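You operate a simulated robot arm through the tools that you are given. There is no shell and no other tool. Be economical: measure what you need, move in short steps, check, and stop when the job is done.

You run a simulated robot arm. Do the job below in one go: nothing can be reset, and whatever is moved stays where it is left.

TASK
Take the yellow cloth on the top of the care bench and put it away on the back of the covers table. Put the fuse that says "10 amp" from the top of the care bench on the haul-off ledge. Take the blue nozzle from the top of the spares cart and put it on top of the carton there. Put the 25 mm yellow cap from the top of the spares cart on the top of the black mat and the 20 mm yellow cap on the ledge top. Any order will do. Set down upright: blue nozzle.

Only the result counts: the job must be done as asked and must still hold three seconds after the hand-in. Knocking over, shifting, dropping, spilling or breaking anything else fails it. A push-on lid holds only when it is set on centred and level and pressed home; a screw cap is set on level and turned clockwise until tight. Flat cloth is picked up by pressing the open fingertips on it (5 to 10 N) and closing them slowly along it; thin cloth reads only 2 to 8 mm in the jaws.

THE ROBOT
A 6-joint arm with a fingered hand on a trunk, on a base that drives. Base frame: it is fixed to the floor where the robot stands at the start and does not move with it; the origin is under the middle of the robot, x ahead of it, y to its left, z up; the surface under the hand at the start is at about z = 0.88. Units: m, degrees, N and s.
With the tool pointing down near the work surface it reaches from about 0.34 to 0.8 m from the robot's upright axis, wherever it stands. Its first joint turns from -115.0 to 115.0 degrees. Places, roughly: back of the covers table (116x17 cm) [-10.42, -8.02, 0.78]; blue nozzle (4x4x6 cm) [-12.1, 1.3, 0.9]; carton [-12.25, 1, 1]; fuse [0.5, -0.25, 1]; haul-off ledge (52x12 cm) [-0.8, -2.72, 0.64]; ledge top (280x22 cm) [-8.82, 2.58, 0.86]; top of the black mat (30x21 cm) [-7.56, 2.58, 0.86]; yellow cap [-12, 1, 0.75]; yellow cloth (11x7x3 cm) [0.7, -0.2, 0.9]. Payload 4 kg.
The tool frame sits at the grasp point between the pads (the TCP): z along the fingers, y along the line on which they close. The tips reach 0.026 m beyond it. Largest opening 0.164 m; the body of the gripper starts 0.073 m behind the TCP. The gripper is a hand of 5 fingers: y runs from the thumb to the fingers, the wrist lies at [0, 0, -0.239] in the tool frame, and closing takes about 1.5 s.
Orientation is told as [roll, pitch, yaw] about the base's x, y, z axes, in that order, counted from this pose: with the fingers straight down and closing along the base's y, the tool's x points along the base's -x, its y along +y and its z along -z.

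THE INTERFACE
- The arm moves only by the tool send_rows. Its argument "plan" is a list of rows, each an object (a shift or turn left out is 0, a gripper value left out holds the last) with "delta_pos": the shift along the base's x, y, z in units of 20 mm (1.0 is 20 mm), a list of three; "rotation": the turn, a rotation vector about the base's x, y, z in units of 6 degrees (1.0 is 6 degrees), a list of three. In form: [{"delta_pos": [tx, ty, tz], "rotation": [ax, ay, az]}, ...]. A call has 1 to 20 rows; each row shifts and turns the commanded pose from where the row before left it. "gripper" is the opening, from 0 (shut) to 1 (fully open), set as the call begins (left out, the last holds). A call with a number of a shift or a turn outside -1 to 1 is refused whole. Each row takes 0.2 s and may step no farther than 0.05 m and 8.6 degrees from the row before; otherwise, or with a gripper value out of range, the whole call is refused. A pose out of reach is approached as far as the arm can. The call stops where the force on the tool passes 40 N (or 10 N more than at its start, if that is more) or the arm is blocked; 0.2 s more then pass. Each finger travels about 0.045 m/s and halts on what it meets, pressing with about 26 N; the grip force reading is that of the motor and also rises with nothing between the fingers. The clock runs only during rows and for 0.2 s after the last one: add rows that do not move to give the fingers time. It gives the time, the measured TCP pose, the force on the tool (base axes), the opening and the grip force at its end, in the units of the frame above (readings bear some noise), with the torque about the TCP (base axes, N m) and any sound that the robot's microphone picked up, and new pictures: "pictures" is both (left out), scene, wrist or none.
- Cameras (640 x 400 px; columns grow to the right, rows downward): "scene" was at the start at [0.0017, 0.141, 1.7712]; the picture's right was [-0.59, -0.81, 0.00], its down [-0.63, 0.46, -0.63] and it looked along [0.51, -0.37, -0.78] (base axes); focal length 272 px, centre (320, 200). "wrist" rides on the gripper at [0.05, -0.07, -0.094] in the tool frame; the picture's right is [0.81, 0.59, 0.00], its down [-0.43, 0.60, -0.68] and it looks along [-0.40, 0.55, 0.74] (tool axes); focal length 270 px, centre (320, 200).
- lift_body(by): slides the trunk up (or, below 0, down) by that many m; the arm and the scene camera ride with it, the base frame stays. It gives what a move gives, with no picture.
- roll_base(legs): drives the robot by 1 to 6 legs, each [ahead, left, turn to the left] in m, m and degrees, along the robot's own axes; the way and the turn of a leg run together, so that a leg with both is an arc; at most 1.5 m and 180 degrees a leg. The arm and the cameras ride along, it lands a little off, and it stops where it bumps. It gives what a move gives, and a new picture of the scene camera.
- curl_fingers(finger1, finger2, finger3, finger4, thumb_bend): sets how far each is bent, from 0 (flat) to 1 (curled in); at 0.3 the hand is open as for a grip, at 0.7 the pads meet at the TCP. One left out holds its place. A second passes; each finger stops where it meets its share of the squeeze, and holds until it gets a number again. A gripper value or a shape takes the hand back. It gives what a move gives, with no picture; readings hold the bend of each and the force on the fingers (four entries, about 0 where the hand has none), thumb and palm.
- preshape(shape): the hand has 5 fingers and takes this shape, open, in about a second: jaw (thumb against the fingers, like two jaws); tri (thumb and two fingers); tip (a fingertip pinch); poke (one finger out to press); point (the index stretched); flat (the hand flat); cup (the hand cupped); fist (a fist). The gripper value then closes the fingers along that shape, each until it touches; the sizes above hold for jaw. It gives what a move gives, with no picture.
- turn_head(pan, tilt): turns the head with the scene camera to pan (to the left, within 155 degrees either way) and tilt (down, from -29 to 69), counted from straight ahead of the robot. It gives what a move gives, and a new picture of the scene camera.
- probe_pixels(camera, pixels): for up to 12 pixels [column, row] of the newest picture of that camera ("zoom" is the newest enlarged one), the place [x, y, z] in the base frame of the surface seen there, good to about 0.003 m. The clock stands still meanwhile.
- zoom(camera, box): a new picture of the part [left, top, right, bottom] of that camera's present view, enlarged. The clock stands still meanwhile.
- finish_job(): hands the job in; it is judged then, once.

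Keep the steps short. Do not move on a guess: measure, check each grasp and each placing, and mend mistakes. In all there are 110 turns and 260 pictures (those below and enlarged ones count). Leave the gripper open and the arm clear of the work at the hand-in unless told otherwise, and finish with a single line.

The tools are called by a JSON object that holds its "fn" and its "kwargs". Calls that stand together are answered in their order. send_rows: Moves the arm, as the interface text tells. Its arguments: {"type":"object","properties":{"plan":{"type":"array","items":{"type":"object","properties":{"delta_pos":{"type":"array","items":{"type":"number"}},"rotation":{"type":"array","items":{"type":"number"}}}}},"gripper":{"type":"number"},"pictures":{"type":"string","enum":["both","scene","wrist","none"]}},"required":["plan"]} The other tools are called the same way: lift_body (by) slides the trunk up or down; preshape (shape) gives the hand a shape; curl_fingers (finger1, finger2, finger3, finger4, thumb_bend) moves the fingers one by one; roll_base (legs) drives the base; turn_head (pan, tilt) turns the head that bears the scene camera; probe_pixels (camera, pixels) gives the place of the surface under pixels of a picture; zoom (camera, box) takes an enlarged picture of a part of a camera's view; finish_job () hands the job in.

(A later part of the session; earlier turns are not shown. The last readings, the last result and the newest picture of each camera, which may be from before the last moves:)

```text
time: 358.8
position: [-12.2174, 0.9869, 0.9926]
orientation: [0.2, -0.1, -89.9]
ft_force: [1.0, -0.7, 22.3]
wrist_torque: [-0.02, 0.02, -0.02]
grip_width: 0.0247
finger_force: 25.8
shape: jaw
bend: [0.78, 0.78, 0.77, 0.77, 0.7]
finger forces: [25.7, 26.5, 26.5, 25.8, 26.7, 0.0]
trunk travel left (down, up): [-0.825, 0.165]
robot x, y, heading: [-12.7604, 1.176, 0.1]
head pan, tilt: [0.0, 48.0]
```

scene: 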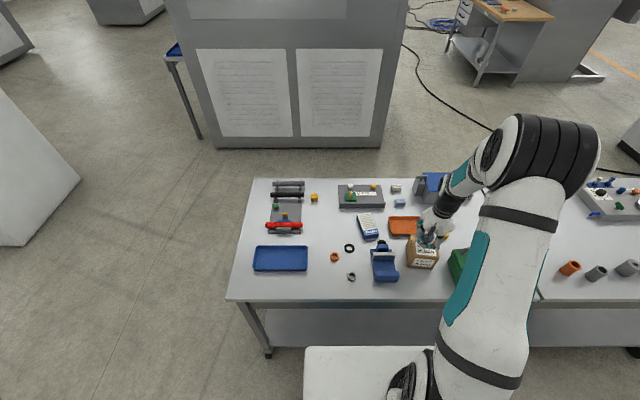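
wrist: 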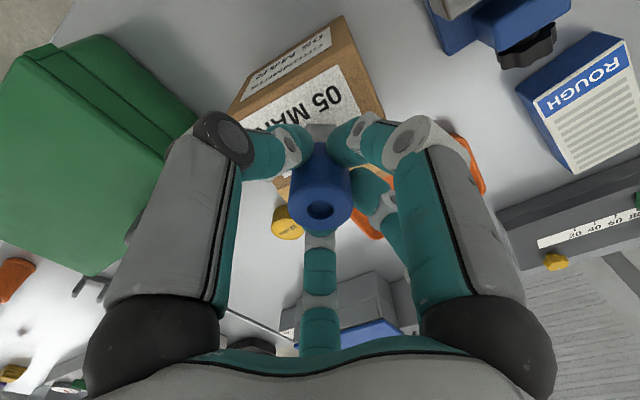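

Contact is made (22 N). I'll ease up 1.5 mm and open halfway.

{"fn": "send_rows", "kwargs": {"plan": [{"delta_pos": [0, 0, 0.06]}, {}], "pictures": "none"}}

{"fn": "send_rows", "kwargs": {"gripper": 0.5, "plan": [{}, {}, {}, {}, {}, {}], "pictures": "wrist"}}

```text
time: 359.4
position: [-12.2175, 0.9866, 0.9923]
orientation: [0.1, -0.1, -90.1]
ft_force: [3.0, -2.1, 21.0]
wrist_torque: [-0.01, -0.07, 0.01]
grip_width: 0.0249
finger_force: 25.9
shape: jaw
bend: [0.78, 0.78, 0.77, 0.77, 0.7]
finger forces: [25.0, 26.9, 27.3, 25.9, 25.6, 0.1]
trunk travel left (down, up): [-0.825, 0.165]
robot x, y, heading: [-12.7582, 1.1693, -0.0]
head pan, tilt: [0.0, 48.0]
```

```text
time: 360.8
position: [-12.2173, 0.9868, 0.9927]
orientation: [-0.1, 0.0, -90.0]
ft_force: [-1.1, 0.3, 0.2]
wrist_torque: [-0.02, -0.01, -0.02]
grip_width: 0.0815
finger_force: 0.0
shape: jaw
bend: [0.37, 0.37, 0.37, 0.37, 0.7]
finger forces: [0.0, 0.0, 0.0, 0.0, 0.0, 0.0]
trunk travel left (down, up): [-0.825, 0.165]
robot x, y, heading: [-12.7567, 1.1725, -0.3]
head pan, tilt: [0.0, 48.0]
```

wrist: 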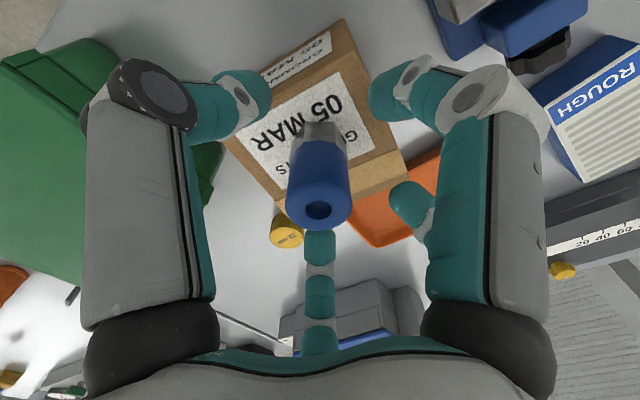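

The nozzle stands upright and free. I'll rise straight up slowly.

{"fn": "send_rows", "kwargs": {"gripper": 0.8, "plan": [{}, {}, {}, {"delta_pos": [0, 0, 0.3]}, {"delta_pos": [0, 0, 0.5]}, {"delta_pos": [0, 0, 1]}, {"delta_pos": [0, 0, 1]}, {"delta_pos": [0, 0, 1]}, {"delta_pos": [0, 0, 1]}, {"delta_pos": [0, 0, 1]}, {"delta_pos": [0, 0, 1]}]}}

```text
time: 363.1
position: [-12.2184, 0.9877, 1.1291]
orientation: [-0.2, 0.0, -90.0]
ft_force: [-0.6, 0.9, 0.2]
wrist_torque: [-0.01, -0.02, -0.03]
grip_width: 0.1306
finger_force: 0.1
shape: jaw
bend: [0.27, 0.27, 0.27, 0.27, 0.51]
finger forces: [0.1, 0.0, 0.1, 0.1, 0.0, 0.0]
trunk travel left (down, up): [-0.825, 0.165]
robot x, y, heading: [-12.7566, 1.17, -0.0]
head pan, tilt: [0.0, 48.0]
```

scene: 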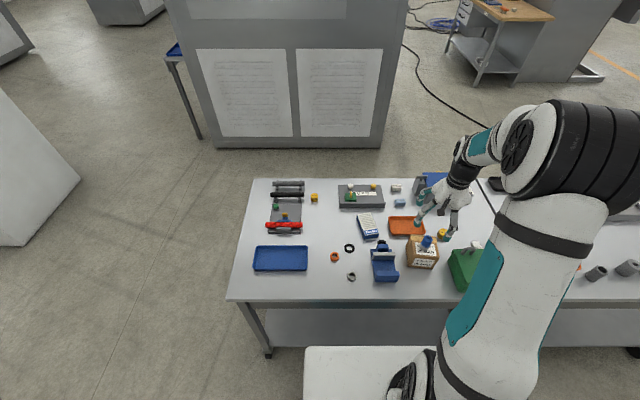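
wrist: 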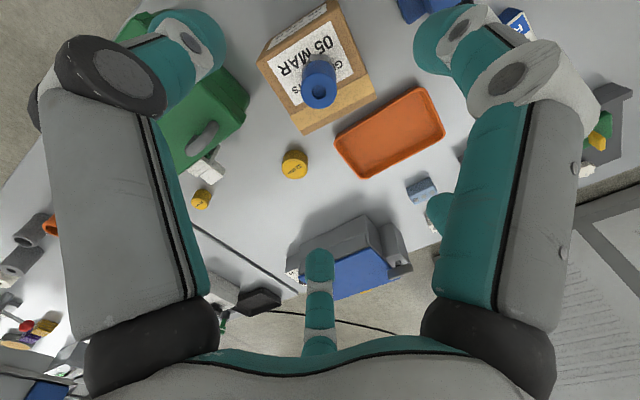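

The nozzle stands upright on the carton. Next is the 20 mm cap, so I shift the base right to get over it.

{"fn": "roll_base", "kwargs": {"legs": [[0, -0.28, 0]]}}

{"fn": "send_rows", "kwargs": {"plan": [{"delta_pos": [0.7, 0, -0.5]}, {"delta_pos": [0.7, 0, -0.5]}, {"delta_pos": [0.7, 0, 0]}, {"delta_pos": [0.7, 0, 0]}, {"delta_pos": [0.7, 0, 0]}]}}

{"fn": "zoom", "kwargs": {"camera": "wrist", "box": [220, 20, 420, 180]}}

```text
time: 365.1
position: [-12.2166, 0.7062, 1.1285]
orientation: [0.0, 0.1, -90.2]
ft_force: [0.5, -0.2, 0.3]
wrist_torque: [0.02, 0.01, 0.0]
grip_width: 0.1309
finger_force: 0.0
shape: jaw
bend: [0.27, 0.27, 0.27, 0.27, 0.51]
finger forces: [0.0, 0.1, 0.1, 0.0, 0.1, 0.0]
trunk travel left (down, up): [-0.825, 0.165]
robot x, y, heading: [-12.7572, 0.8899, 0.2]
head pan, tilt: [0.0, 48.0]
```

scene: 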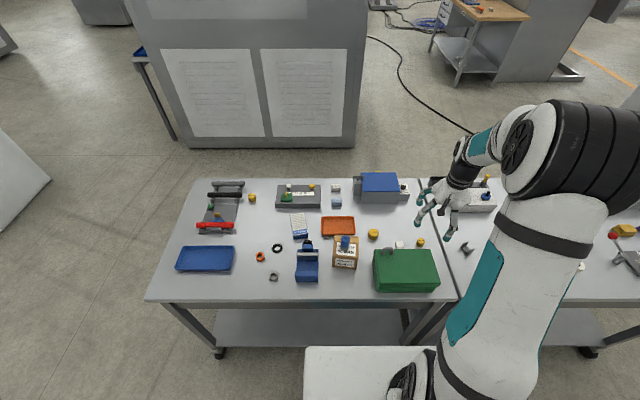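

```text
time: 366.3
position: [-12.1476, 0.7066, 1.107]
orientation: [-0.1, 0.0, -90.1]
ft_force: [-0.3, -0.6, 0.3]
wrist_torque: [0.0, -0.05, 0.0]
grip_width: 0.131
finger_force: 0.1
shape: jaw
bend: [0.27, 0.27, 0.27, 0.27, 0.51]
finger forces: [0.1, 0.0, 0.0, 0.0, 0.0, 0.1]
trunk travel left (down, up): [-0.825, 0.165]
robot x, y, heading: [-12.7581, 0.8908, -0.2]
head pan, tilt: [0.0, 48.0]
```

scene: 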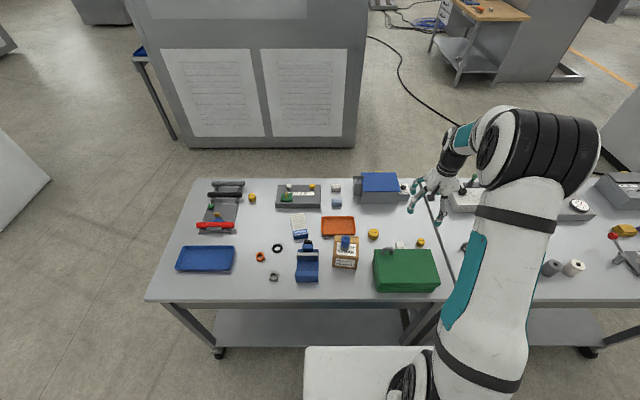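
wrist: 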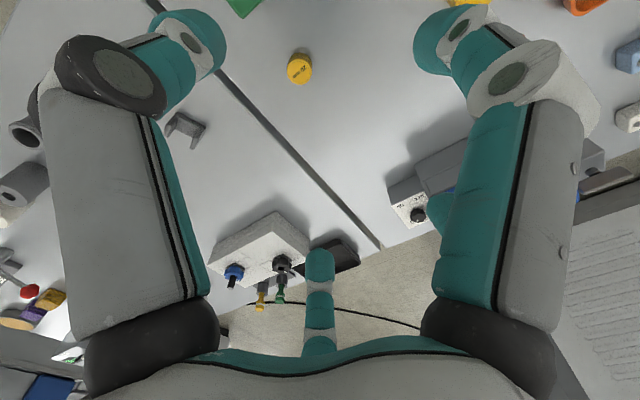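

```text
2.50 times, centred on (320, 100) of wrist
```

zoom: 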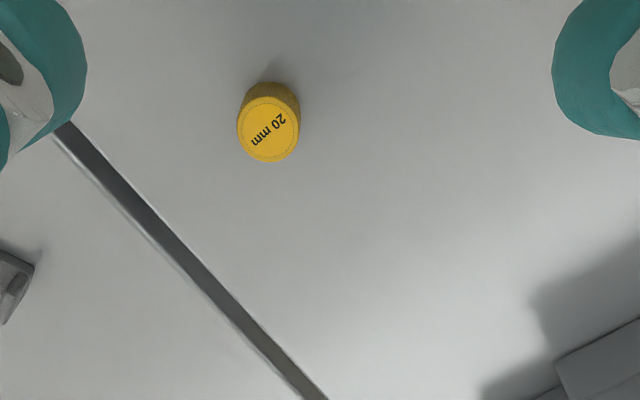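

{"fn": "probe_pixels", "kwargs": {"camera": "zoom", "pixels": [[268, 132], [245, 125], [295, 135], [268, 155], [270, 108], [272, 90]]}}

{"fn": "probe_pixels", "kwargs": {"camera": "wrist", "pixels": [[245, 5], [465, 5], [340, 40]]}}

{"fn": "probe_pixels", "kwargs": {"camera": "scene", "pixels": [[438, 258], [425, 250], [400, 245], [388, 250], [421, 242], [440, 285], [428, 248]]}}

```text
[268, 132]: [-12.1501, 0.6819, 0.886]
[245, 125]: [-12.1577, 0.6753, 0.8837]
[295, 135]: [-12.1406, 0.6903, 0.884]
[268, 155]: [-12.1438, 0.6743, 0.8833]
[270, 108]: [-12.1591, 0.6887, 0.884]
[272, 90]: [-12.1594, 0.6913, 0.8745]
```

```text
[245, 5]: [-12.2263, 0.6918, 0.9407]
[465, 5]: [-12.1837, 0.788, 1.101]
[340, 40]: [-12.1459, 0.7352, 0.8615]
```

```text
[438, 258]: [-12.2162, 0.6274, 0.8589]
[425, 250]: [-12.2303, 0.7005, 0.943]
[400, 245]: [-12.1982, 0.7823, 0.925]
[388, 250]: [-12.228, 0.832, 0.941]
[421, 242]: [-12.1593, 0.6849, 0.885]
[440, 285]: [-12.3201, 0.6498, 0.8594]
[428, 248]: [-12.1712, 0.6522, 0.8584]
```

The cap centre is (-12.150,0.682). The green box edge is at x≈-12.225 and the thumb would meet it at this yaw, so I turn the hand by another -90° to keep every finger clear.

{"fn": "send_rows", "kwargs": {"plan": [{"rotation": [0, 0, -1], "delta_pos": [-0.01, -0.08, 0]}, {"rotation": [0, 0, -1], "delta_pos": [-0.01, -0.08, 0]}, {"rotation": [0, 0, -1], "delta_pos": [-0.01, -0.08, 0]}, {"rotation": [0, 0, -1], "delta_pos": [-0.01, -0.08, 0]}, {"rotation": [0, 0, -1], "delta_pos": [-0.01, -0.08, 0]}, {"rotation": [0, 0, -1], "delta_pos": [-0.01, -0.08, 0]}, {"rotation": [0, 0, -1], "delta_pos": [-0.01, -0.08, 0]}, {"rotation": [0, 0, -1], "delta_pos": [-0.01, -0.08, 0]}, {"rotation": [0, 0, -1], "delta_pos": [-0.01, -0.08, 0]}, {"rotation": [0, 0, -1], "delta_pos": [-0.01, -0.08, 0]}, {"rotation": [0, 0, -1], "delta_pos": [0, -0.08, 0]}, {"rotation": [0, 0, -1], "delta_pos": [0, -0.08, 0]}, {"rotation": [0, 0, -1], "delta_pos": [0, -0.08, 0]}, {"rotation": [0, 0, -1], "delta_pos": [0, -0.08, 0]}, {"rotation": [0, 0, -1], "delta_pos": [0, -0.08, 0]}]}}

```text
time: 369.5
position: [-12.1485, 0.6841, 1.1088]
orientation: [-0.1, 0.0, 179.8]
ft_force: [0.5, -0.1, -0.8]
wrist_torque: [-0.02, 0.02, -0.02]
grip_width: 0.131
finger_force: 0.1
shape: jaw
bend: [0.27, 0.27, 0.27, 0.27, 0.51]
finger forces: [0.0, 0.0, 0.0, 0.1, 0.0, 0.1]
trunk travel left (down, up): [-0.825, 0.165]
robot x, y, heading: [-12.7596, 0.8871, -0.2]
head pan, tilt: [0.0, 48.0]
```

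scene: 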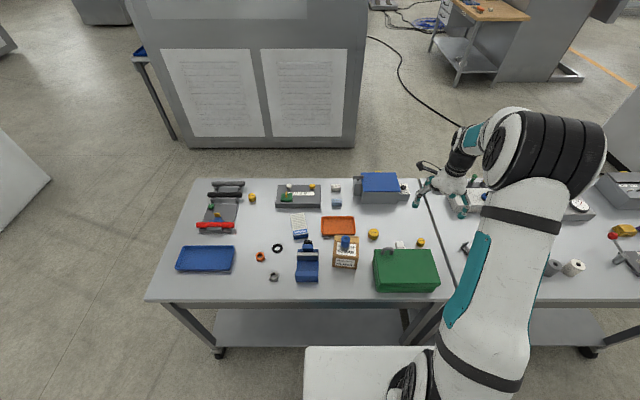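
wrist: 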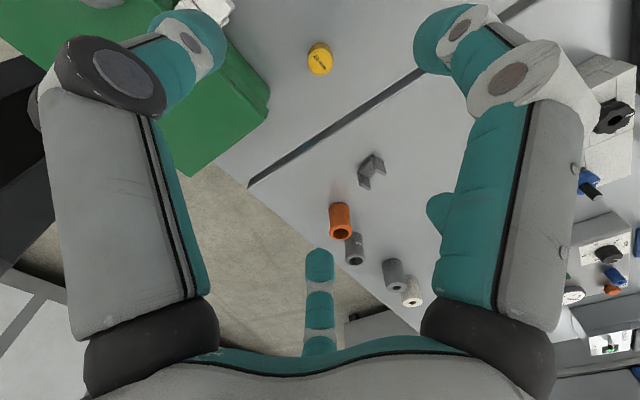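

{"fn": "probe_pixels", "kwargs": {"camera": "wrist", "pixels": [[218, 50], [425, 45], [320, 254], [430, 212], [320, 58], [268, 92], [225, 20], [318, 62]]}}

```text
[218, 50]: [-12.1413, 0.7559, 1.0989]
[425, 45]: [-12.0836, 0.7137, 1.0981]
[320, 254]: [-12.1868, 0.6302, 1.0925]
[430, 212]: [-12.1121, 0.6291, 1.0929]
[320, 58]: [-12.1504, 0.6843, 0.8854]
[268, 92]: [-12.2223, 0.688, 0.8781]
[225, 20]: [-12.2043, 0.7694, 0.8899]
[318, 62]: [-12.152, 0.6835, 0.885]
```

All finger positions are clear. I'll descend to z 0.890 and close.

{"fn": "send_rows", "kwargs": {"plan": [{"delta_pos": [-0.1, 0, -1]}, {"delta_pos": [0, 0, -1]}, {"delta_pos": [0, 0, -1]}, {"delta_pos": [0, 0, -1]}, {"delta_pos": [0, 0, -1]}, {"delta_pos": [0, 0, -1]}, {"delta_pos": [0, 0, -1]}, {"delta_pos": [0, 0, -1]}, {"delta_pos": [0, 0, -1]}, {"delta_pos": [0, 0, -1]}, {"delta_pos": [0, 0, -0.9]}, {}], "pictures": "wrist"}}

{"fn": "send_rows", "kwargs": {"gripper": 0, "plan": [{}, {}, {}, {}, {}, {}, {}, {}, {}, {}], "pictures": "wrist"}}

```text
time: 371.3
position: [-12.1431, 0.6812, 0.9644]
orientation: [0.4, 1.0, 179.9]
ft_force: [3.2, -0.4, 25.6]
wrist_torque: [0.69, 2.12, -0.03]
grip_width: 0.1307
finger_force: 0.0
shape: jaw
bend: [0.27, 0.27, 0.27, 0.19, 0.51]
finger forces: [0.0, 0.0, 0.0, 27.0, 0.0, 0.1]
trunk travel left (down, up): [-0.825, 0.165]
robot x, y, heading: [-12.7621, 0.8903, -0.1]
head pan, tilt: [0.0, 48.0]
stopped in row 8: the force on the tool passed its limit at 51 N (the readings are from after the stop); the commanded pose is now the measured one
```

wrist: 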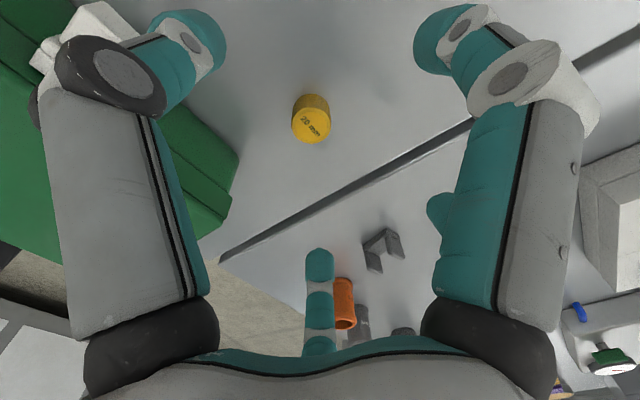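

```text
time: 372.2
position: [-12.1431, 0.6818, 0.9645]
orientation: [0.4, 1.1, 179.8]
ft_force: [1.3, 0.5, 22.9]
wrist_torque: [0.63, 1.93, -0.03]
grip_width: 0.062
finger_force: 0.0
shape: jaw
bend: [0.47, 0.47, 0.47, 0.19, 0.7]
finger forces: [0.1, 0.1, 0.1, 23.4, 0.1, 0.0]
trunk travel left (down, up): [-0.825, 0.165]
robot x, y, heading: [-12.758, 0.8923, 0.1]
head pan, tilt: [0.0, 48.0]
stopped in row 4: the force on the tool passed its limit at 40 N (the readings are from after the stop); the commanded pose is now the measured one
```

wrist: 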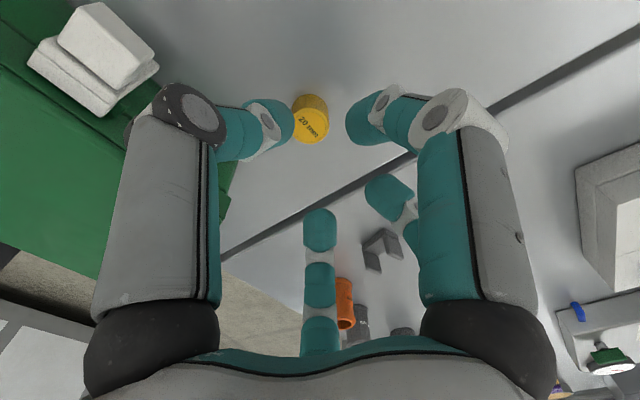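

Finger 4, which the view had hidden, touched the green box's top. I'll rise straight up first, open, and check the box.

{"fn": "send_rows", "kwargs": {"plan": [{"delta_pos": [0, 0, 0.5]}, {"delta_pos": [0, 0, 1]}, {"delta_pos": [0, 0, 1]}, {"delta_pos": [0, 0, 1]}, {"delta_pos": [0, 0, 1]}], "pictures": "scene"}}

{"fn": "zoom", "kwargs": {"camera": "scene", "box": [350, 210, 470, 310]}}

{"fn": "probe_pixels", "kwargs": {"camera": "scene", "pixels": [[438, 258], [425, 250], [388, 250], [421, 242], [440, 285], [375, 255], [375, 290]]}}

```text
time: 373.4
position: [-12.1437, 0.6822, 1.0513]
orientation: [0.3, 0.8, 179.9]
ft_force: [0.1, 1.0, -1.2]
wrist_torque: [-0.04, -0.03, -0.01]
grip_width: 0.0
finger_force: 26.0
shape: jaw
bend: [0.7, 0.7, 0.7, 0.86, 0.72]
finger forces: [0.0, 0.0, 0.1, 0.0, 0.0, 0.0]
trunk travel left (down, up): [-0.825, 0.165]
robot x, y, heading: [-12.7573, 0.8913, -0.2]
head pan, tilt: [0.0, 48.0]
```

scene: 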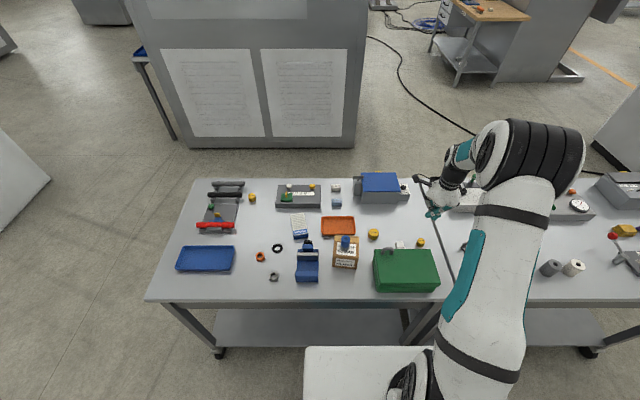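

```text
4.00 times, centred on (410, 260) of scene
```

zoom: 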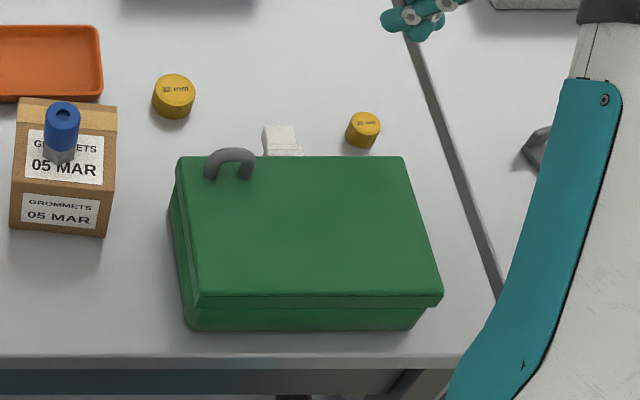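

```text
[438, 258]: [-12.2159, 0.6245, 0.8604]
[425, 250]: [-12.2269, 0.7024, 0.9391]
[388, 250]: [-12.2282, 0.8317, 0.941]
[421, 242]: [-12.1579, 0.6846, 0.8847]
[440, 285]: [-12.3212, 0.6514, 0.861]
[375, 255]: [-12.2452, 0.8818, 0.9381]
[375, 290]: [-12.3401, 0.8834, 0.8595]
```

The green box hasn't moved. I turn the hand a further -23° so the box edge falls between fingers 3 and 4, narrow the opening slightly and descend to mid-height.

{"fn": "send_rows", "kwargs": {"gripper": 0.7, "plan": [{"rotation": [0, 0, -0.96]}, {"rotation": [0, 0, -0.96]}, {"rotation": [0, 0, -0.96]}, {"rotation": [0, 0, -0.96], "delta_pos": [0, 0.1, 0]}, {}, {}, {"delta_pos": [0, 0, -1]}, {"delta_pos": [0, 0, -1]}, {"delta_pos": [0, 0, -1]}, {"delta_pos": [0, 0, -0.8]}, {}]}}

{"fn": "zoom", "kwargs": {"camera": "scene", "box": [370, 200, 470, 270]}}

```text
time: 375.8
position: [-12.1445, 0.6831, 0.9762]
orientation: [0.3, 0.8, 156.9]
ft_force: [0.0, -0.5, -0.4]
wrist_torque: [-0.02, 0.0, -0.06]
grip_width: 0.1151
finger_force: 0.0
shape: jaw
bend: [0.3, 0.3, 0.3, 0.3, 0.68]
finger forces: [0.1, 0.1, 0.0, 0.0, 0.0, 0.0]
trunk travel left (down, up): [-0.825, 0.165]
robot x, y, heading: [-12.756, 0.8904, -0.2]
head pan, tilt: [0.0, 48.0]
```

scene: 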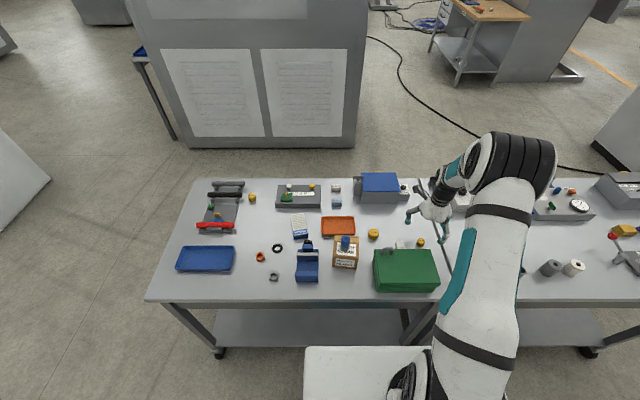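
wrist: 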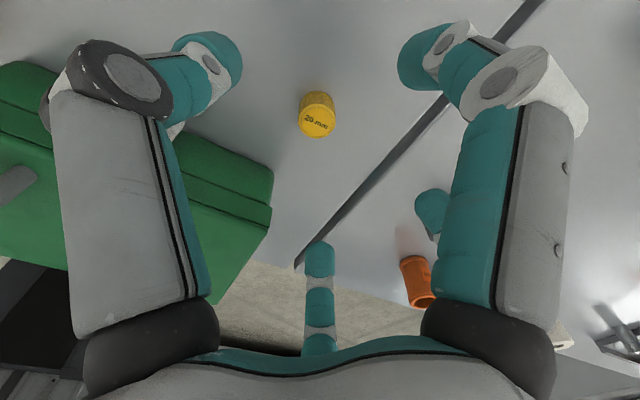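

```text
5.71 times, centred on (420, 235) of scene
```

zoom: 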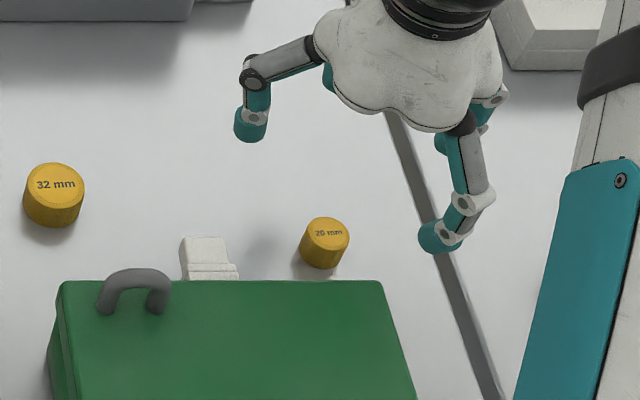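

{"fn": "probe_pixels", "kwargs": {"camera": "wrist", "pixels": [[175, 131], [215, 65], [320, 252], [425, 205], [420, 60], [320, 125], [268, 175]]}}

{"fn": "probe_pixels", "kwargs": {"camera": "zoom", "pixels": [[250, 128], [435, 240], [440, 145], [325, 240]]}}

```text
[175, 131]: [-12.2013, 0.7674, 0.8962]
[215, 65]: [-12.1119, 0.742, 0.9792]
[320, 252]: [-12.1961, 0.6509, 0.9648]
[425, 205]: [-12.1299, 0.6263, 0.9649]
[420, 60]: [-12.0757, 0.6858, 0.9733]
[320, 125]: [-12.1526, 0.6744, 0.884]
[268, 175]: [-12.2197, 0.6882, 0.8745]
```

```text
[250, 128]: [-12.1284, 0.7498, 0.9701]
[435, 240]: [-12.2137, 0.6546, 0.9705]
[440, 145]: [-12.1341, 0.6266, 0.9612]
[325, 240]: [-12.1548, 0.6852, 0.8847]
```

Finger 3's outer side clears the box edge by about 8 mm. I shift 4 mm away from the box and descend gently past the box-top level, watching the force.

{"fn": "send_rows", "kwargs": {"plan": [{"delta_pos": [0.2, 0, -0.2]}, {"delta_pos": [0, 0, -0.2]}, {"delta_pos": [0, 0, -0.2]}, {"delta_pos": [0, 0, -0.2]}, {"delta_pos": [0, 0, -0.2]}], "pictures": "scene"}}

{"fn": "zoom", "kwargs": {"camera": "scene", "box": [380, 210, 460, 266]}}

```text
time: 377.0
position: [-12.1416, 0.6812, 0.9549]
orientation: [0.3, 0.8, 156.8]
ft_force: [-0.5, 0.0, -0.4]
wrist_torque: [-0.01, 0.0, -0.02]
grip_width: 0.1149
finger_force: 0.0
shape: jaw
bend: [0.3, 0.3, 0.3, 0.3, 0.68]
finger forces: [0.0, 0.0, 0.0, 0.0, 0.1, 0.0]
trunk travel left (down, up): [-0.825, 0.165]
robot x, y, heading: [-12.7581, 0.8911, 0.2]
head pan, tilt: [0.0, 48.0]
```

scene: 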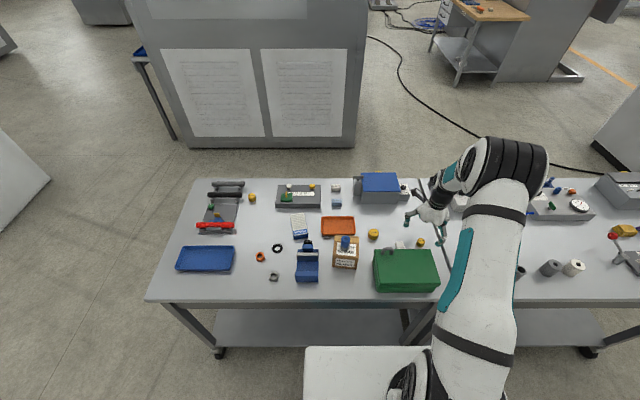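

```text
7.14 times, centred on (420, 238) of scene
```

zoom: 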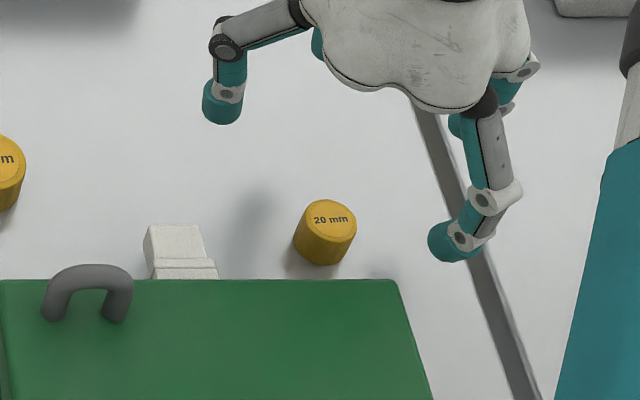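

Past the box-top level with no contact. I continue down to 0.890.

{"fn": "send_rows", "kwargs": {"plan": [{"delta_pos": [0, 0, -0.4]}, {"delta_pos": [0, 0, -0.4]}, {"delta_pos": [0, 0, -0.4]}, {"delta_pos": [0, 0, -0.4]}, {"delta_pos": [0, 0, -0.4]}, {"delta_pos": [0, 0, -0.4]}, {"delta_pos": [0, 0, -0.4]}, {"delta_pos": [0, 0, -0.4]}], "pictures": "wrist"}}

```text
time: 378.8
position: [-12.1404, 0.6828, 0.8916]
orientation: [0.4, 0.8, 156.9]
ft_force: [0.1, 0.1, 0.5]
wrist_torque: [-0.02, -0.02, -0.01]
grip_width: 0.1146
finger_force: 0.1
shape: jaw
bend: [0.3, 0.3, 0.3, 0.3, 0.68]
finger forces: [0.0, 0.0, 0.1, 0.0, 0.0, 0.0]
trunk travel left (down, up): [-0.825, 0.165]
robot x, y, heading: [-12.7589, 0.8888, -0.1]
head pan, tilt: [0.0, 48.0]
```

wrist: 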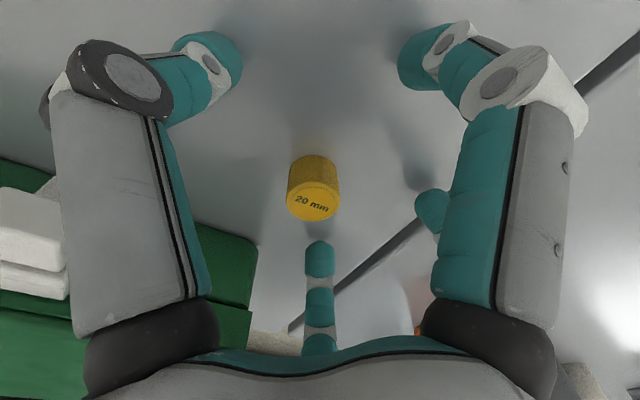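

{"fn": "send_rows", "kwargs": {"gripper": 0, "plan": [{}, {}, {}, {}, {}, {}, {}, {}, {}, {}], "pictures": "wrist"}}

```text
time: 381.0
position: [-12.1405, 0.6821, 0.8909]
orientation: [0.3, 0.9, 156.9]
ft_force: [-0.2, 0.7, 0.5]
wrist_torque: [0.05, 0.03, -0.01]
grip_width: 0.0227
finger_force: 26.3
shape: jaw
bend: [0.77, 0.77, 0.77, 0.77, 0.7]
finger forces: [22.9, 23.1, 23.0, 23.1, 23.3, 0.0]
trunk travel left (down, up): [-0.825, 0.165]
robot x, y, heading: [-12.7567, 0.8908, -0.1]
head pan, tilt: [0.0, 48.0]
```

wrist: 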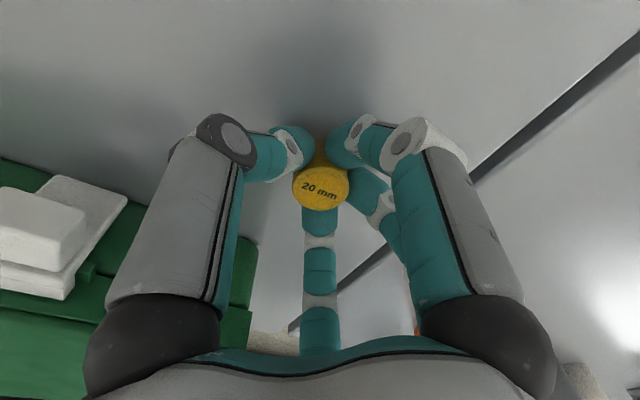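

The 20 mm cap is gripped well. I lift it, back off, and look northeast toward the ledge.

{"fn": "send_rows", "kwargs": {"plan": [{"delta_pos": [0, 0, 0.5]}, {"delta_pos": [0, 0, 1]}, {"delta_pos": [0, 0, 1]}, {"delta_pos": [0, 0, 1]}, {"delta_pos": [0, 0, 1]}, {"delta_pos": [0, 0, 1]}, {"delta_pos": [0, 0, 1]}, {"delta_pos": [0, 0, 1]}, {"delta_pos": [0, 0, 1]}, {"delta_pos": [-0.5, 0, 1]}, {"delta_pos": [-1, 0, 1]}, {"delta_pos": [-1, 0, 1]}, {"delta_pos": [-1, 0, 0.5]}], "pictures": "none"}}

{"fn": "roll_base", "kwargs": {"legs": [[-0.55, 0, 0], [0, 0, 90], [1.0, 0, 0]]}}

{"fn": "turn_head", "kwargs": {"pan": -45, "tilt": 22}}

```text
time: 383.8
position: [-12.2121, 0.6831, 1.1315]
orientation: [0.2, 0.8, 156.9]
ft_force: [0.9, 0.4, -0.4]
wrist_torque: [0.01, 0.0, -0.01]
grip_width: 0.0225
finger_force: 26.2
shape: jaw
bend: [0.77, 0.77, 0.77, 0.77, 0.7]
finger forces: [22.8, 23.1, 23.1, 23.0, 23.3, 0.0]
trunk travel left (down, up): [-0.825, 0.165]
robot x, y, heading: [-12.7577, 0.8916, -0.1]
head pan, tilt: [0.0, 48.0]
```

```text
time: 395.6
position: [-13.1219, 2.4469, 1.1314]
orientation: [0.3, 0.8, -112.2]
ft_force: [0.1, -0.3, 0.7]
wrist_torque: [-0.01, -0.01, 0.03]
grip_width: 0.0227
finger_force: 26.5
shape: jaw
bend: [0.77, 0.77, 0.77, 0.77, 0.7]
finger forces: [22.8, 23.2, 22.9, 22.7, 23.3, 0.0]
trunk travel left (down, up): [-0.825, 0.165]
robot x, y, heading: [-13.3185, 1.8959, 91.0]
head pan, tilt: [0.0, 48.0]
```

scene: 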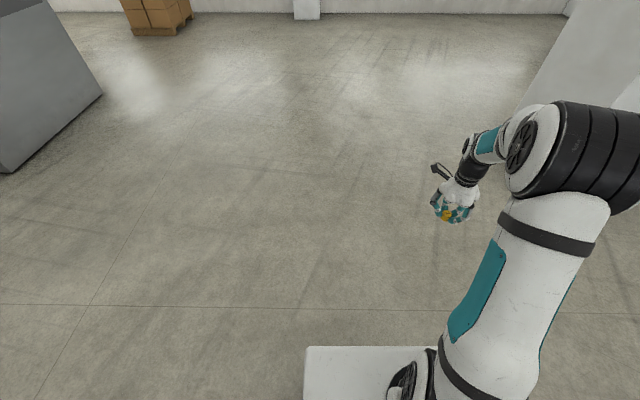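

```text
time: 396.7
position: [-13.1224, 2.4472, 1.1322]
orientation: [0.3, 0.9, -112.2]
ft_force: [-0.2, 0.1, -0.8]
wrist_torque: [0.03, 0.02, -0.03]
grip_width: 0.0227
finger_force: 25.8
shape: jaw
bend: [0.77, 0.77, 0.77, 0.77, 0.7]
finger forces: [22.9, 23.2, 22.8, 22.6, 23.3, 0.0]
trunk travel left (down, up): [-0.825, 0.165]
robot x, y, heading: [-13.3167, 1.8952, 91.1]
head pan, tilt: [-45.0, 22.0]
```

scene: 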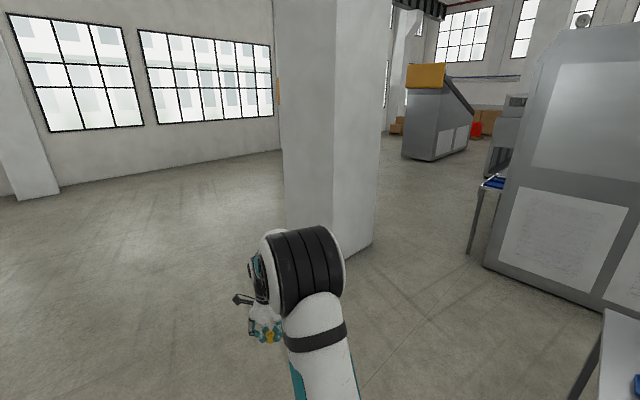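

{"fn": "probe_pixels", "kwargs": {"camera": "scene", "pixels": [[370, 243], [290, 215], [483, 265], [468, 253], [495, 183], [435, 160], [460, 150], [400, 200], [340, 255], [610, 310]]}}

{"fn": "zoom", "kwargs": {"camera": "scene", "box": [370, 50, 570, 280]}}

```text
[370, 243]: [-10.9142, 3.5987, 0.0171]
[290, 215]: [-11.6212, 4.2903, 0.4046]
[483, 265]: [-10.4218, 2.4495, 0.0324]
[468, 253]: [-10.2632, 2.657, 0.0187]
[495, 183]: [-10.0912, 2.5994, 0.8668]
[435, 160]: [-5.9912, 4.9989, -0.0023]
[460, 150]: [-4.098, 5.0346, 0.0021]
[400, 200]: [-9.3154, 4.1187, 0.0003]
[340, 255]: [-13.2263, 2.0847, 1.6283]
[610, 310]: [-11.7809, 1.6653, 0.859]
```

```text
1.74 times, centred on (470, 165) of scene
```

zoom: 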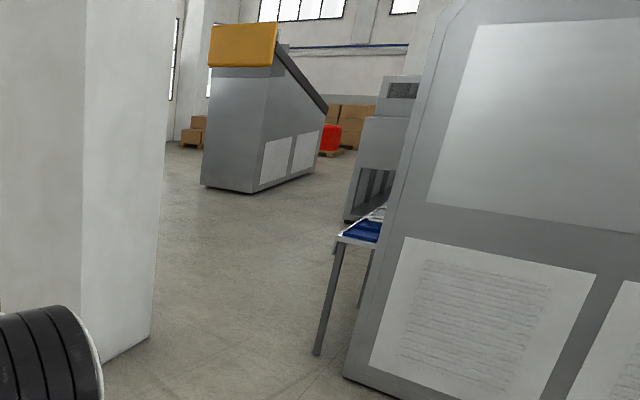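

The corridor between the column (y≥3.6) and the ledge front (y≈2.69) is usable along y≈3.13. I go there, facing east.

{"fn": "roll_base", "kwargs": {"legs": [[1.22, 0, 0], [0, 0, -91], [1.5, 0, 0], [1.4, 0, 0]]}}

{"fn": "turn_head", "kwargs": {"pan": -40, "tilt": 35}}

```text
time: 420.3
position: [-9.8988, 2.8759, 1.1316]
orientation: [0.2, 0.7, 156.6]
ft_force: [0.7, 0.2, -0.5]
wrist_torque: [0.0, 0.04, -0.04]
grip_width: 0.0221
finger_force: 26.0
shape: jaw
bend: [0.77, 0.77, 0.77, 0.77, 0.7]
finger forces: [22.8, 23.1, 22.7, 22.3, 23.4, 0.1]
trunk travel left (down, up): [-0.825, 0.165]
robot x, y, heading: [-10.4477, 3.084, -0.3]
head pan, tilt: [-45.0, 22.0]
```

scene: 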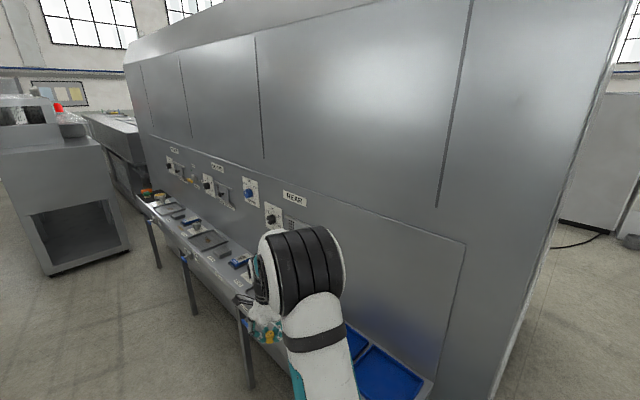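

```text
time: 421.0
position: [-9.899, 2.8768, 1.1308]
orientation: [0.3, 0.8, 156.7]
ft_force: [-0.1, 0.1, 0.0]
wrist_torque: [-0.04, -0.01, 0.01]
grip_width: 0.0225
finger_force: 26.0
shape: jaw
bend: [0.77, 0.77, 0.77, 0.77, 0.7]
finger forces: [22.8, 23.2, 22.7, 22.3, 23.3, 0.0]
trunk travel left (down, up): [-0.825, 0.165]
robot x, y, heading: [-10.4464, 3.088, -0.3]
head pan, tilt: [-40.0, 35.0]
```

scene: 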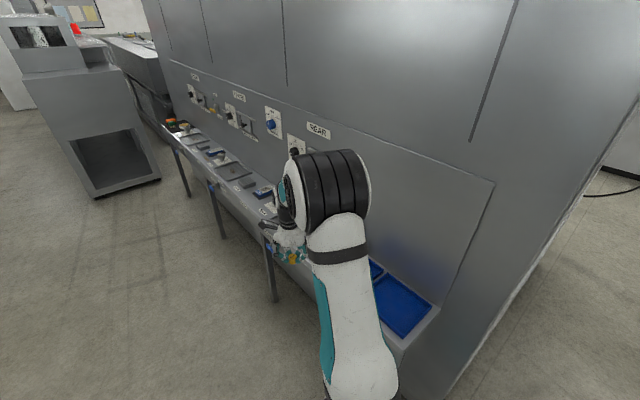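

{"fn": "probe_pixels", "kwargs": {"camera": "scene", "pixels": [[97, 195], [160, 178], [185, 195], [275, 300], [190, 130], [245, 180], [265, 190], [225, 235], [75, 150], [210, 145]]}}

{"fn": "zoom", "kwargs": {"camera": "scene", "box": [140, 60, 320, 240]}}

```text
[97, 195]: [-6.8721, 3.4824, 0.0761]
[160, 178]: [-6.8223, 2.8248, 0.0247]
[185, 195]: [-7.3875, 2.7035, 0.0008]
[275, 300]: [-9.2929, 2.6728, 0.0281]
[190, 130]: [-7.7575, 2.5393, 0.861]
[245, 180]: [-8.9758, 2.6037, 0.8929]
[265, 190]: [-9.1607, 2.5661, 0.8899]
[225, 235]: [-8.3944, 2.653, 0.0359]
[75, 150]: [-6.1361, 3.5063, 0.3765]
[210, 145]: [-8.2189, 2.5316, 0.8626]
```

```text
2.22 times, centred on (230, 150) of scene
```

zoom: 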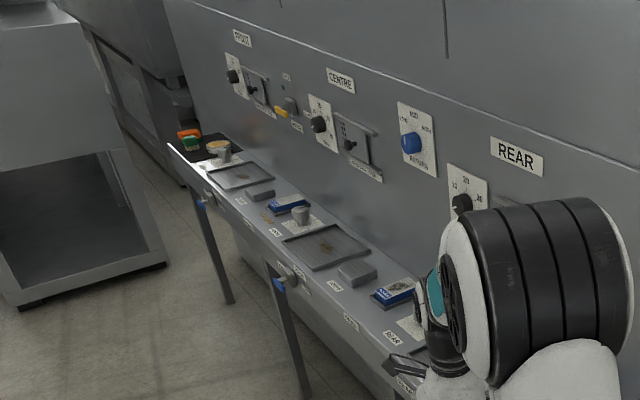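

I'll go further east, keeping extra distance so the arm can swing, then turn to face the ledge.

{"fn": "roll_base", "kwargs": {"legs": [[1.4, 0.4, 0], [0, 0, -89.7]]}}

{"fn": "turn_head", "kwargs": {"pan": 0, "tilt": 45}}

{"fn": "zoom", "kwargs": {"camera": "scene", "box": [0, 120, 640, 260]}}

```text
time: 432.0
position: [-9.2542, 2.9317, 1.1311]
orientation: [0.3, 0.8, 67.7]
ft_force: [-0.7, -0.4, 0.3]
wrist_torque: [-0.03, -0.01, -0.01]
grip_width: 0.0223
finger_force: 26.1
shape: jaw
bend: [0.77, 0.77, 0.77, 0.77, 0.7]
finger forces: [22.7, 23.2, 22.6, 22.0, 23.5, 0.0]
trunk travel left (down, up): [-0.825, 0.165]
robot x, y, heading: [-9.0538, 3.4812, -89.3]
head pan, tilt: [-40.0, 35.0]
```

scene: 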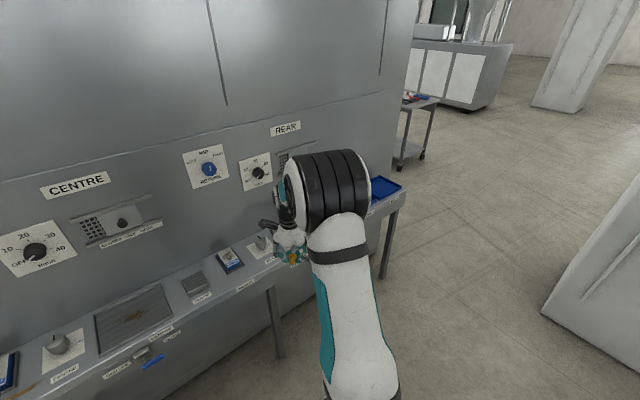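

```text
time: 433.1
position: [-9.2543, 2.9325, 1.132]
orientation: [0.3, 0.8, 67.6]
ft_force: [0.3, -0.1, -0.4]
wrist_torque: [0.0, 0.01, 0.02]
grip_width: 0.0227
finger_force: 25.5
shape: jaw
bend: [0.77, 0.77, 0.77, 0.77, 0.7]
finger forces: [22.6, 23.2, 22.6, 22.0, 23.5, 0.0]
trunk travel left (down, up): [-0.825, 0.165]
robot x, y, heading: [-9.0555, 3.4843, -89.4]
head pan, tilt: [0.0, 45.0]
```

scene: 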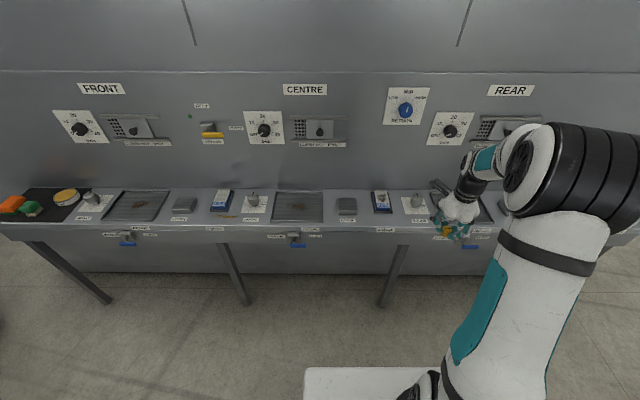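

```text
1.00 times, centred on (320, 190) of scene (not enlarged: the box is as wide or as high as the picture)
```

zoom: 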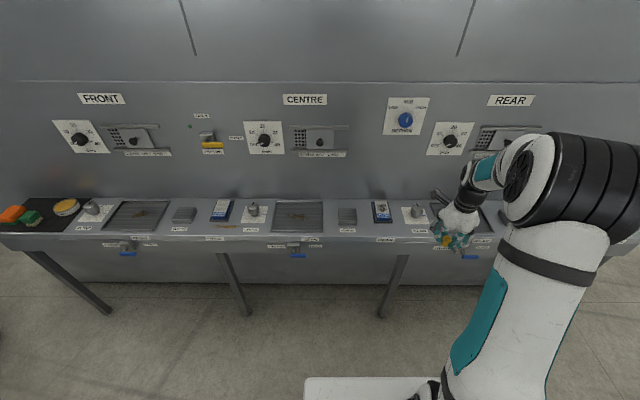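

{"fn": "zoom", "kwargs": {"camera": "scene", "box": [300, 175, 440, 250]}}

{"fn": "zoom", "kwargs": {"camera": "scene", "box": [140, 175, 300, 255]}}

{"fn": "probe_pixels", "kwargs": {"camera": "scene", "pixels": [[325, 205], [347, 206], [358, 206], [372, 205], [392, 205], [365, 195], [365, 222], [365, 232], [205, 205], [180, 205], [235, 205], [330, 192]]}}

```text
4.57 times, centred on (370, 212) of scene
```

zoom: 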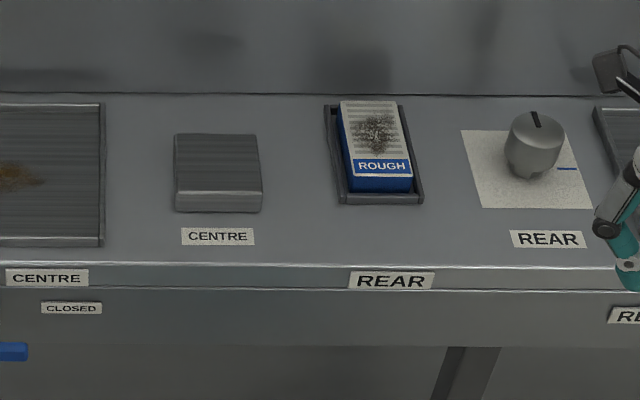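

```text
4.00 times, centred on (220, 215) of scene
```

zoom: 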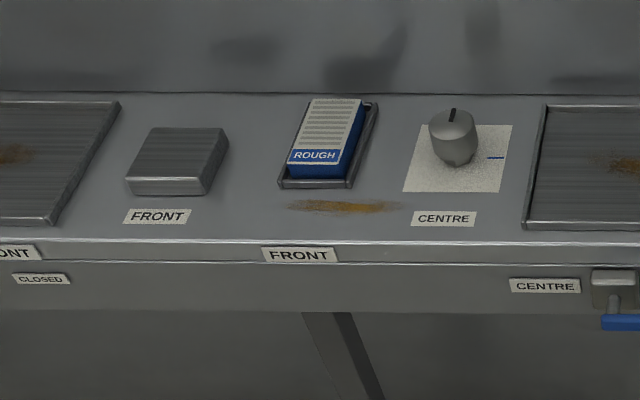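

```text
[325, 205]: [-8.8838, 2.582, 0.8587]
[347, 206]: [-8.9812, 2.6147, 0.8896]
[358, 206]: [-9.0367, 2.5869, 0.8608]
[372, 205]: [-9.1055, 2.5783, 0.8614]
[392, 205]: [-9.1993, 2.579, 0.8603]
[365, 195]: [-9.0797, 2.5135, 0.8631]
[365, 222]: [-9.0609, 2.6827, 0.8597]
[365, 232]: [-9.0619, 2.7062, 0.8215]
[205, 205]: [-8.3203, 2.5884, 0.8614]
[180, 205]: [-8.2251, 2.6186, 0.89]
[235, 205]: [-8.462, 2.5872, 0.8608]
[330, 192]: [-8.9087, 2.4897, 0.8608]
```

There is a free spot between the grey CENTRE block (right edge x≈-9.03) and the blue tray (x≈-9.11), at the front, around (-9.068, 2.66). I'll drive up to it.

{"fn": "roll_base", "kwargs": {"legs": [[0.27, 0, 0]]}}

{"fn": "send_rows", "kwargs": {"plan": [{"delta_pos": [1, 0, 0]}, {"delta_pos": [1, 0, 0]}, {"delta_pos": [1, 0, 0]}, {"delta_pos": [1, 0, 0]}, {"delta_pos": [1, 0, 0]}, {"delta_pos": [1, 0, 0]}, {"delta_pos": [1, 0, -1]}, {"delta_pos": [1, 0, -1]}, {"delta_pos": [1, 0, -1]}, {"delta_pos": [0, 0, -1]}, {"delta_pos": [0, 0, -1]}, {"delta_pos": [0, 0, -1]}, {"delta_pos": [0, 0, -1]}]}}

```text
time: 435.0
position: [-9.2486, 2.6621, 1.131]
orientation: [0.3, 0.7, 67.8]
ft_force: [-0.2, 0.2, 0.0]
wrist_torque: [0.01, 0.0, -0.01]
grip_width: 0.0225
finger_force: 26.2
shape: jaw
bend: [0.77, 0.77, 0.77, 0.77, 0.7]
finger forces: [22.9, 23.3, 22.6, 22.0, 23.5, 0.1]
trunk travel left (down, up): [-0.825, 0.165]
robot x, y, heading: [-9.0506, 3.2143, -89.3]
head pan, tilt: [0.0, 45.0]
```

scene: 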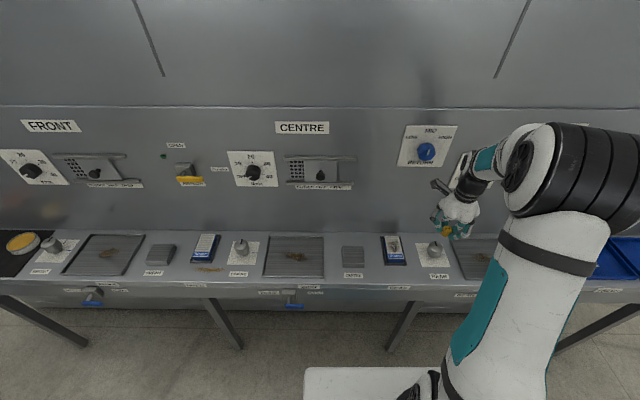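

```text
time: 437.8
position: [-9.0683, 2.6617, 0.9903]
orientation: [0.3, 0.7, 67.6]
ft_force: [0.3, 0.2, 0.1]
wrist_torque: [0.01, 0.01, 0.02]
grip_width: 0.0221
finger_force: 26.0
shape: jaw
bend: [0.77, 0.77, 0.77, 0.77, 0.7]
finger forces: [22.7, 23.2, 22.6, 22.1, 23.5, 0.0]
trunk travel left (down, up): [-0.825, 0.165]
robot x, y, heading: [-9.0478, 3.213, -89.2]
head pan, tilt: [0.0, 45.0]
```

scene: 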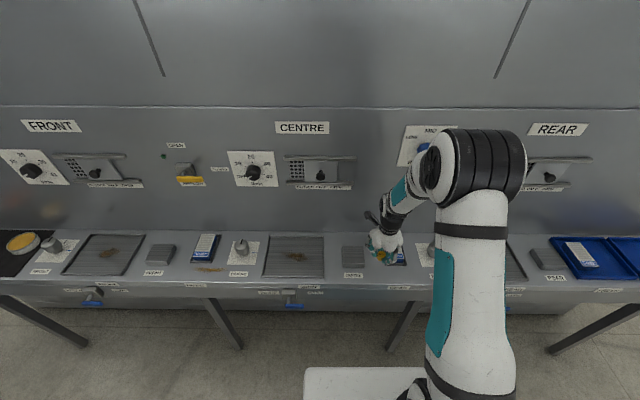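
wrist: 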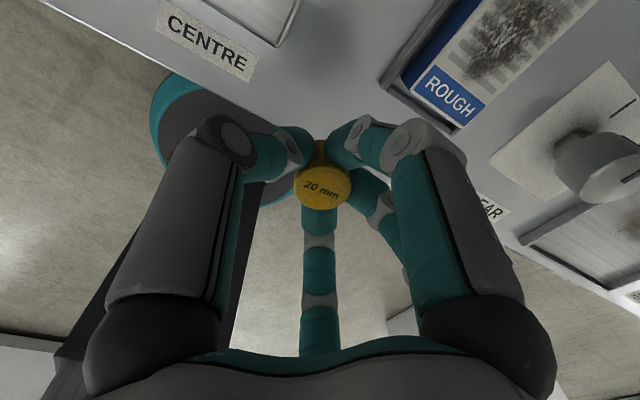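

{"fn": "probe_pixels", "kwargs": {"camera": "wrist", "pixels": [[265, 105], [275, 122], [450, 120], [395, 90], [280, 35], [320, 90], [500, 225], [230, 120]]}}

```text
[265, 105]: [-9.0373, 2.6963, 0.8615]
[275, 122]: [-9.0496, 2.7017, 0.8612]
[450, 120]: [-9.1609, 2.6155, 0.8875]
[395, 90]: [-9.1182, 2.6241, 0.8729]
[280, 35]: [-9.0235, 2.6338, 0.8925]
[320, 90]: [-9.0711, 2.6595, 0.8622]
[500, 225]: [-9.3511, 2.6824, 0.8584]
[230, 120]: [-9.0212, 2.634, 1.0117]
```

{"fn": "send_rows", "kwargs": {"plan": [{"delta_pos": [0, 0, -1]}, {"delta_pos": [0, 0, -1]}, {"delta_pos": [0, 0, -1]}, {"delta_pos": [0, 0, -0.8]}, {"delta_pos": [0, 0, -0.5]}, {"delta_pos": [0, 0, -0.3]}, {"delta_pos": [0, 0, -0.15]}, {}], "pictures": "wrist"}}

```text
time: 439.6
position: [-9.068, 2.6624, 0.8956]
orientation: [0.3, 0.8, 67.8]
ft_force: [-0.3, 0.3, 0.5]
wrist_torque: [-0.01, 0.01, 0.03]
grip_width: 0.0223
finger_force: 26.6
shape: jaw
bend: [0.77, 0.77, 0.77, 0.77, 0.7]
finger forces: [22.7, 23.2, 22.6, 22.1, 23.4, 0.0]
trunk travel left (down, up): [-0.825, 0.165]
robot x, y, heading: [-9.0514, 3.2134, -89.0]
head pan, tilt: [0.0, 45.0]
```

wrist: 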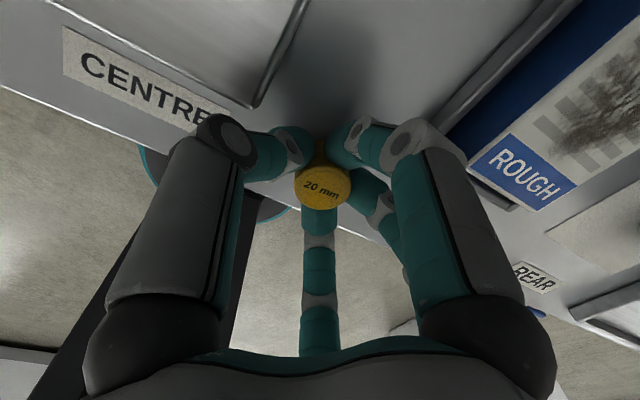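

{"fn": "send_rows", "kwargs": {"plan": [{"delta_pos": [0, 0, -0.06]}, {"delta_pos": [0, 0, -0.06]}, {"delta_pos": [0, 0, -0.05]}, {}], "pictures": "none"}}

```text
time: 440.6
position: [-9.0681, 2.6629, 0.8943]
orientation: [0.2, 0.9, 67.7]
ft_force: [0.1, 0.2, -0.1]
wrist_torque: [-0.01, -0.03, 0.02]
grip_width: 0.0222
finger_force: 25.7
shape: jaw
bend: [0.77, 0.77, 0.77, 0.77, 0.7]
finger forces: [22.7, 23.2, 22.6, 22.2, 23.5, 0.0]
trunk travel left (down, up): [-0.825, 0.165]
robot x, y, heading: [-9.0517, 3.214, -89.2]
head pan, tilt: [0.0, 45.0]
```

{"fn": "send_rows", "kwargs": {"plan": [{"delta_pos": [0, 0, -0.06]}, {"delta_pos": [0, 0, -0.06]}, {}], "pictures": "none"}}

```text
time: 441.4
position: [-9.0686, 2.663, 0.89]
orientation: [0.2, 0.8, 67.7]
ft_force: [-0.3, -0.3, 0.4]
wrist_torque: [-0.01, 0.0, -0.01]
grip_width: 0.0224
finger_force: 26.3
shape: jaw
bend: [0.77, 0.77, 0.77, 0.77, 0.7]
finger forces: [22.8, 23.2, 22.6, 22.1, 23.4, 0.1]
trunk travel left (down, up): [-0.825, 0.165]
robot x, y, heading: [-9.0504, 3.2127, -89.2]
head pan, tilt: [0.0, 45.0]
```

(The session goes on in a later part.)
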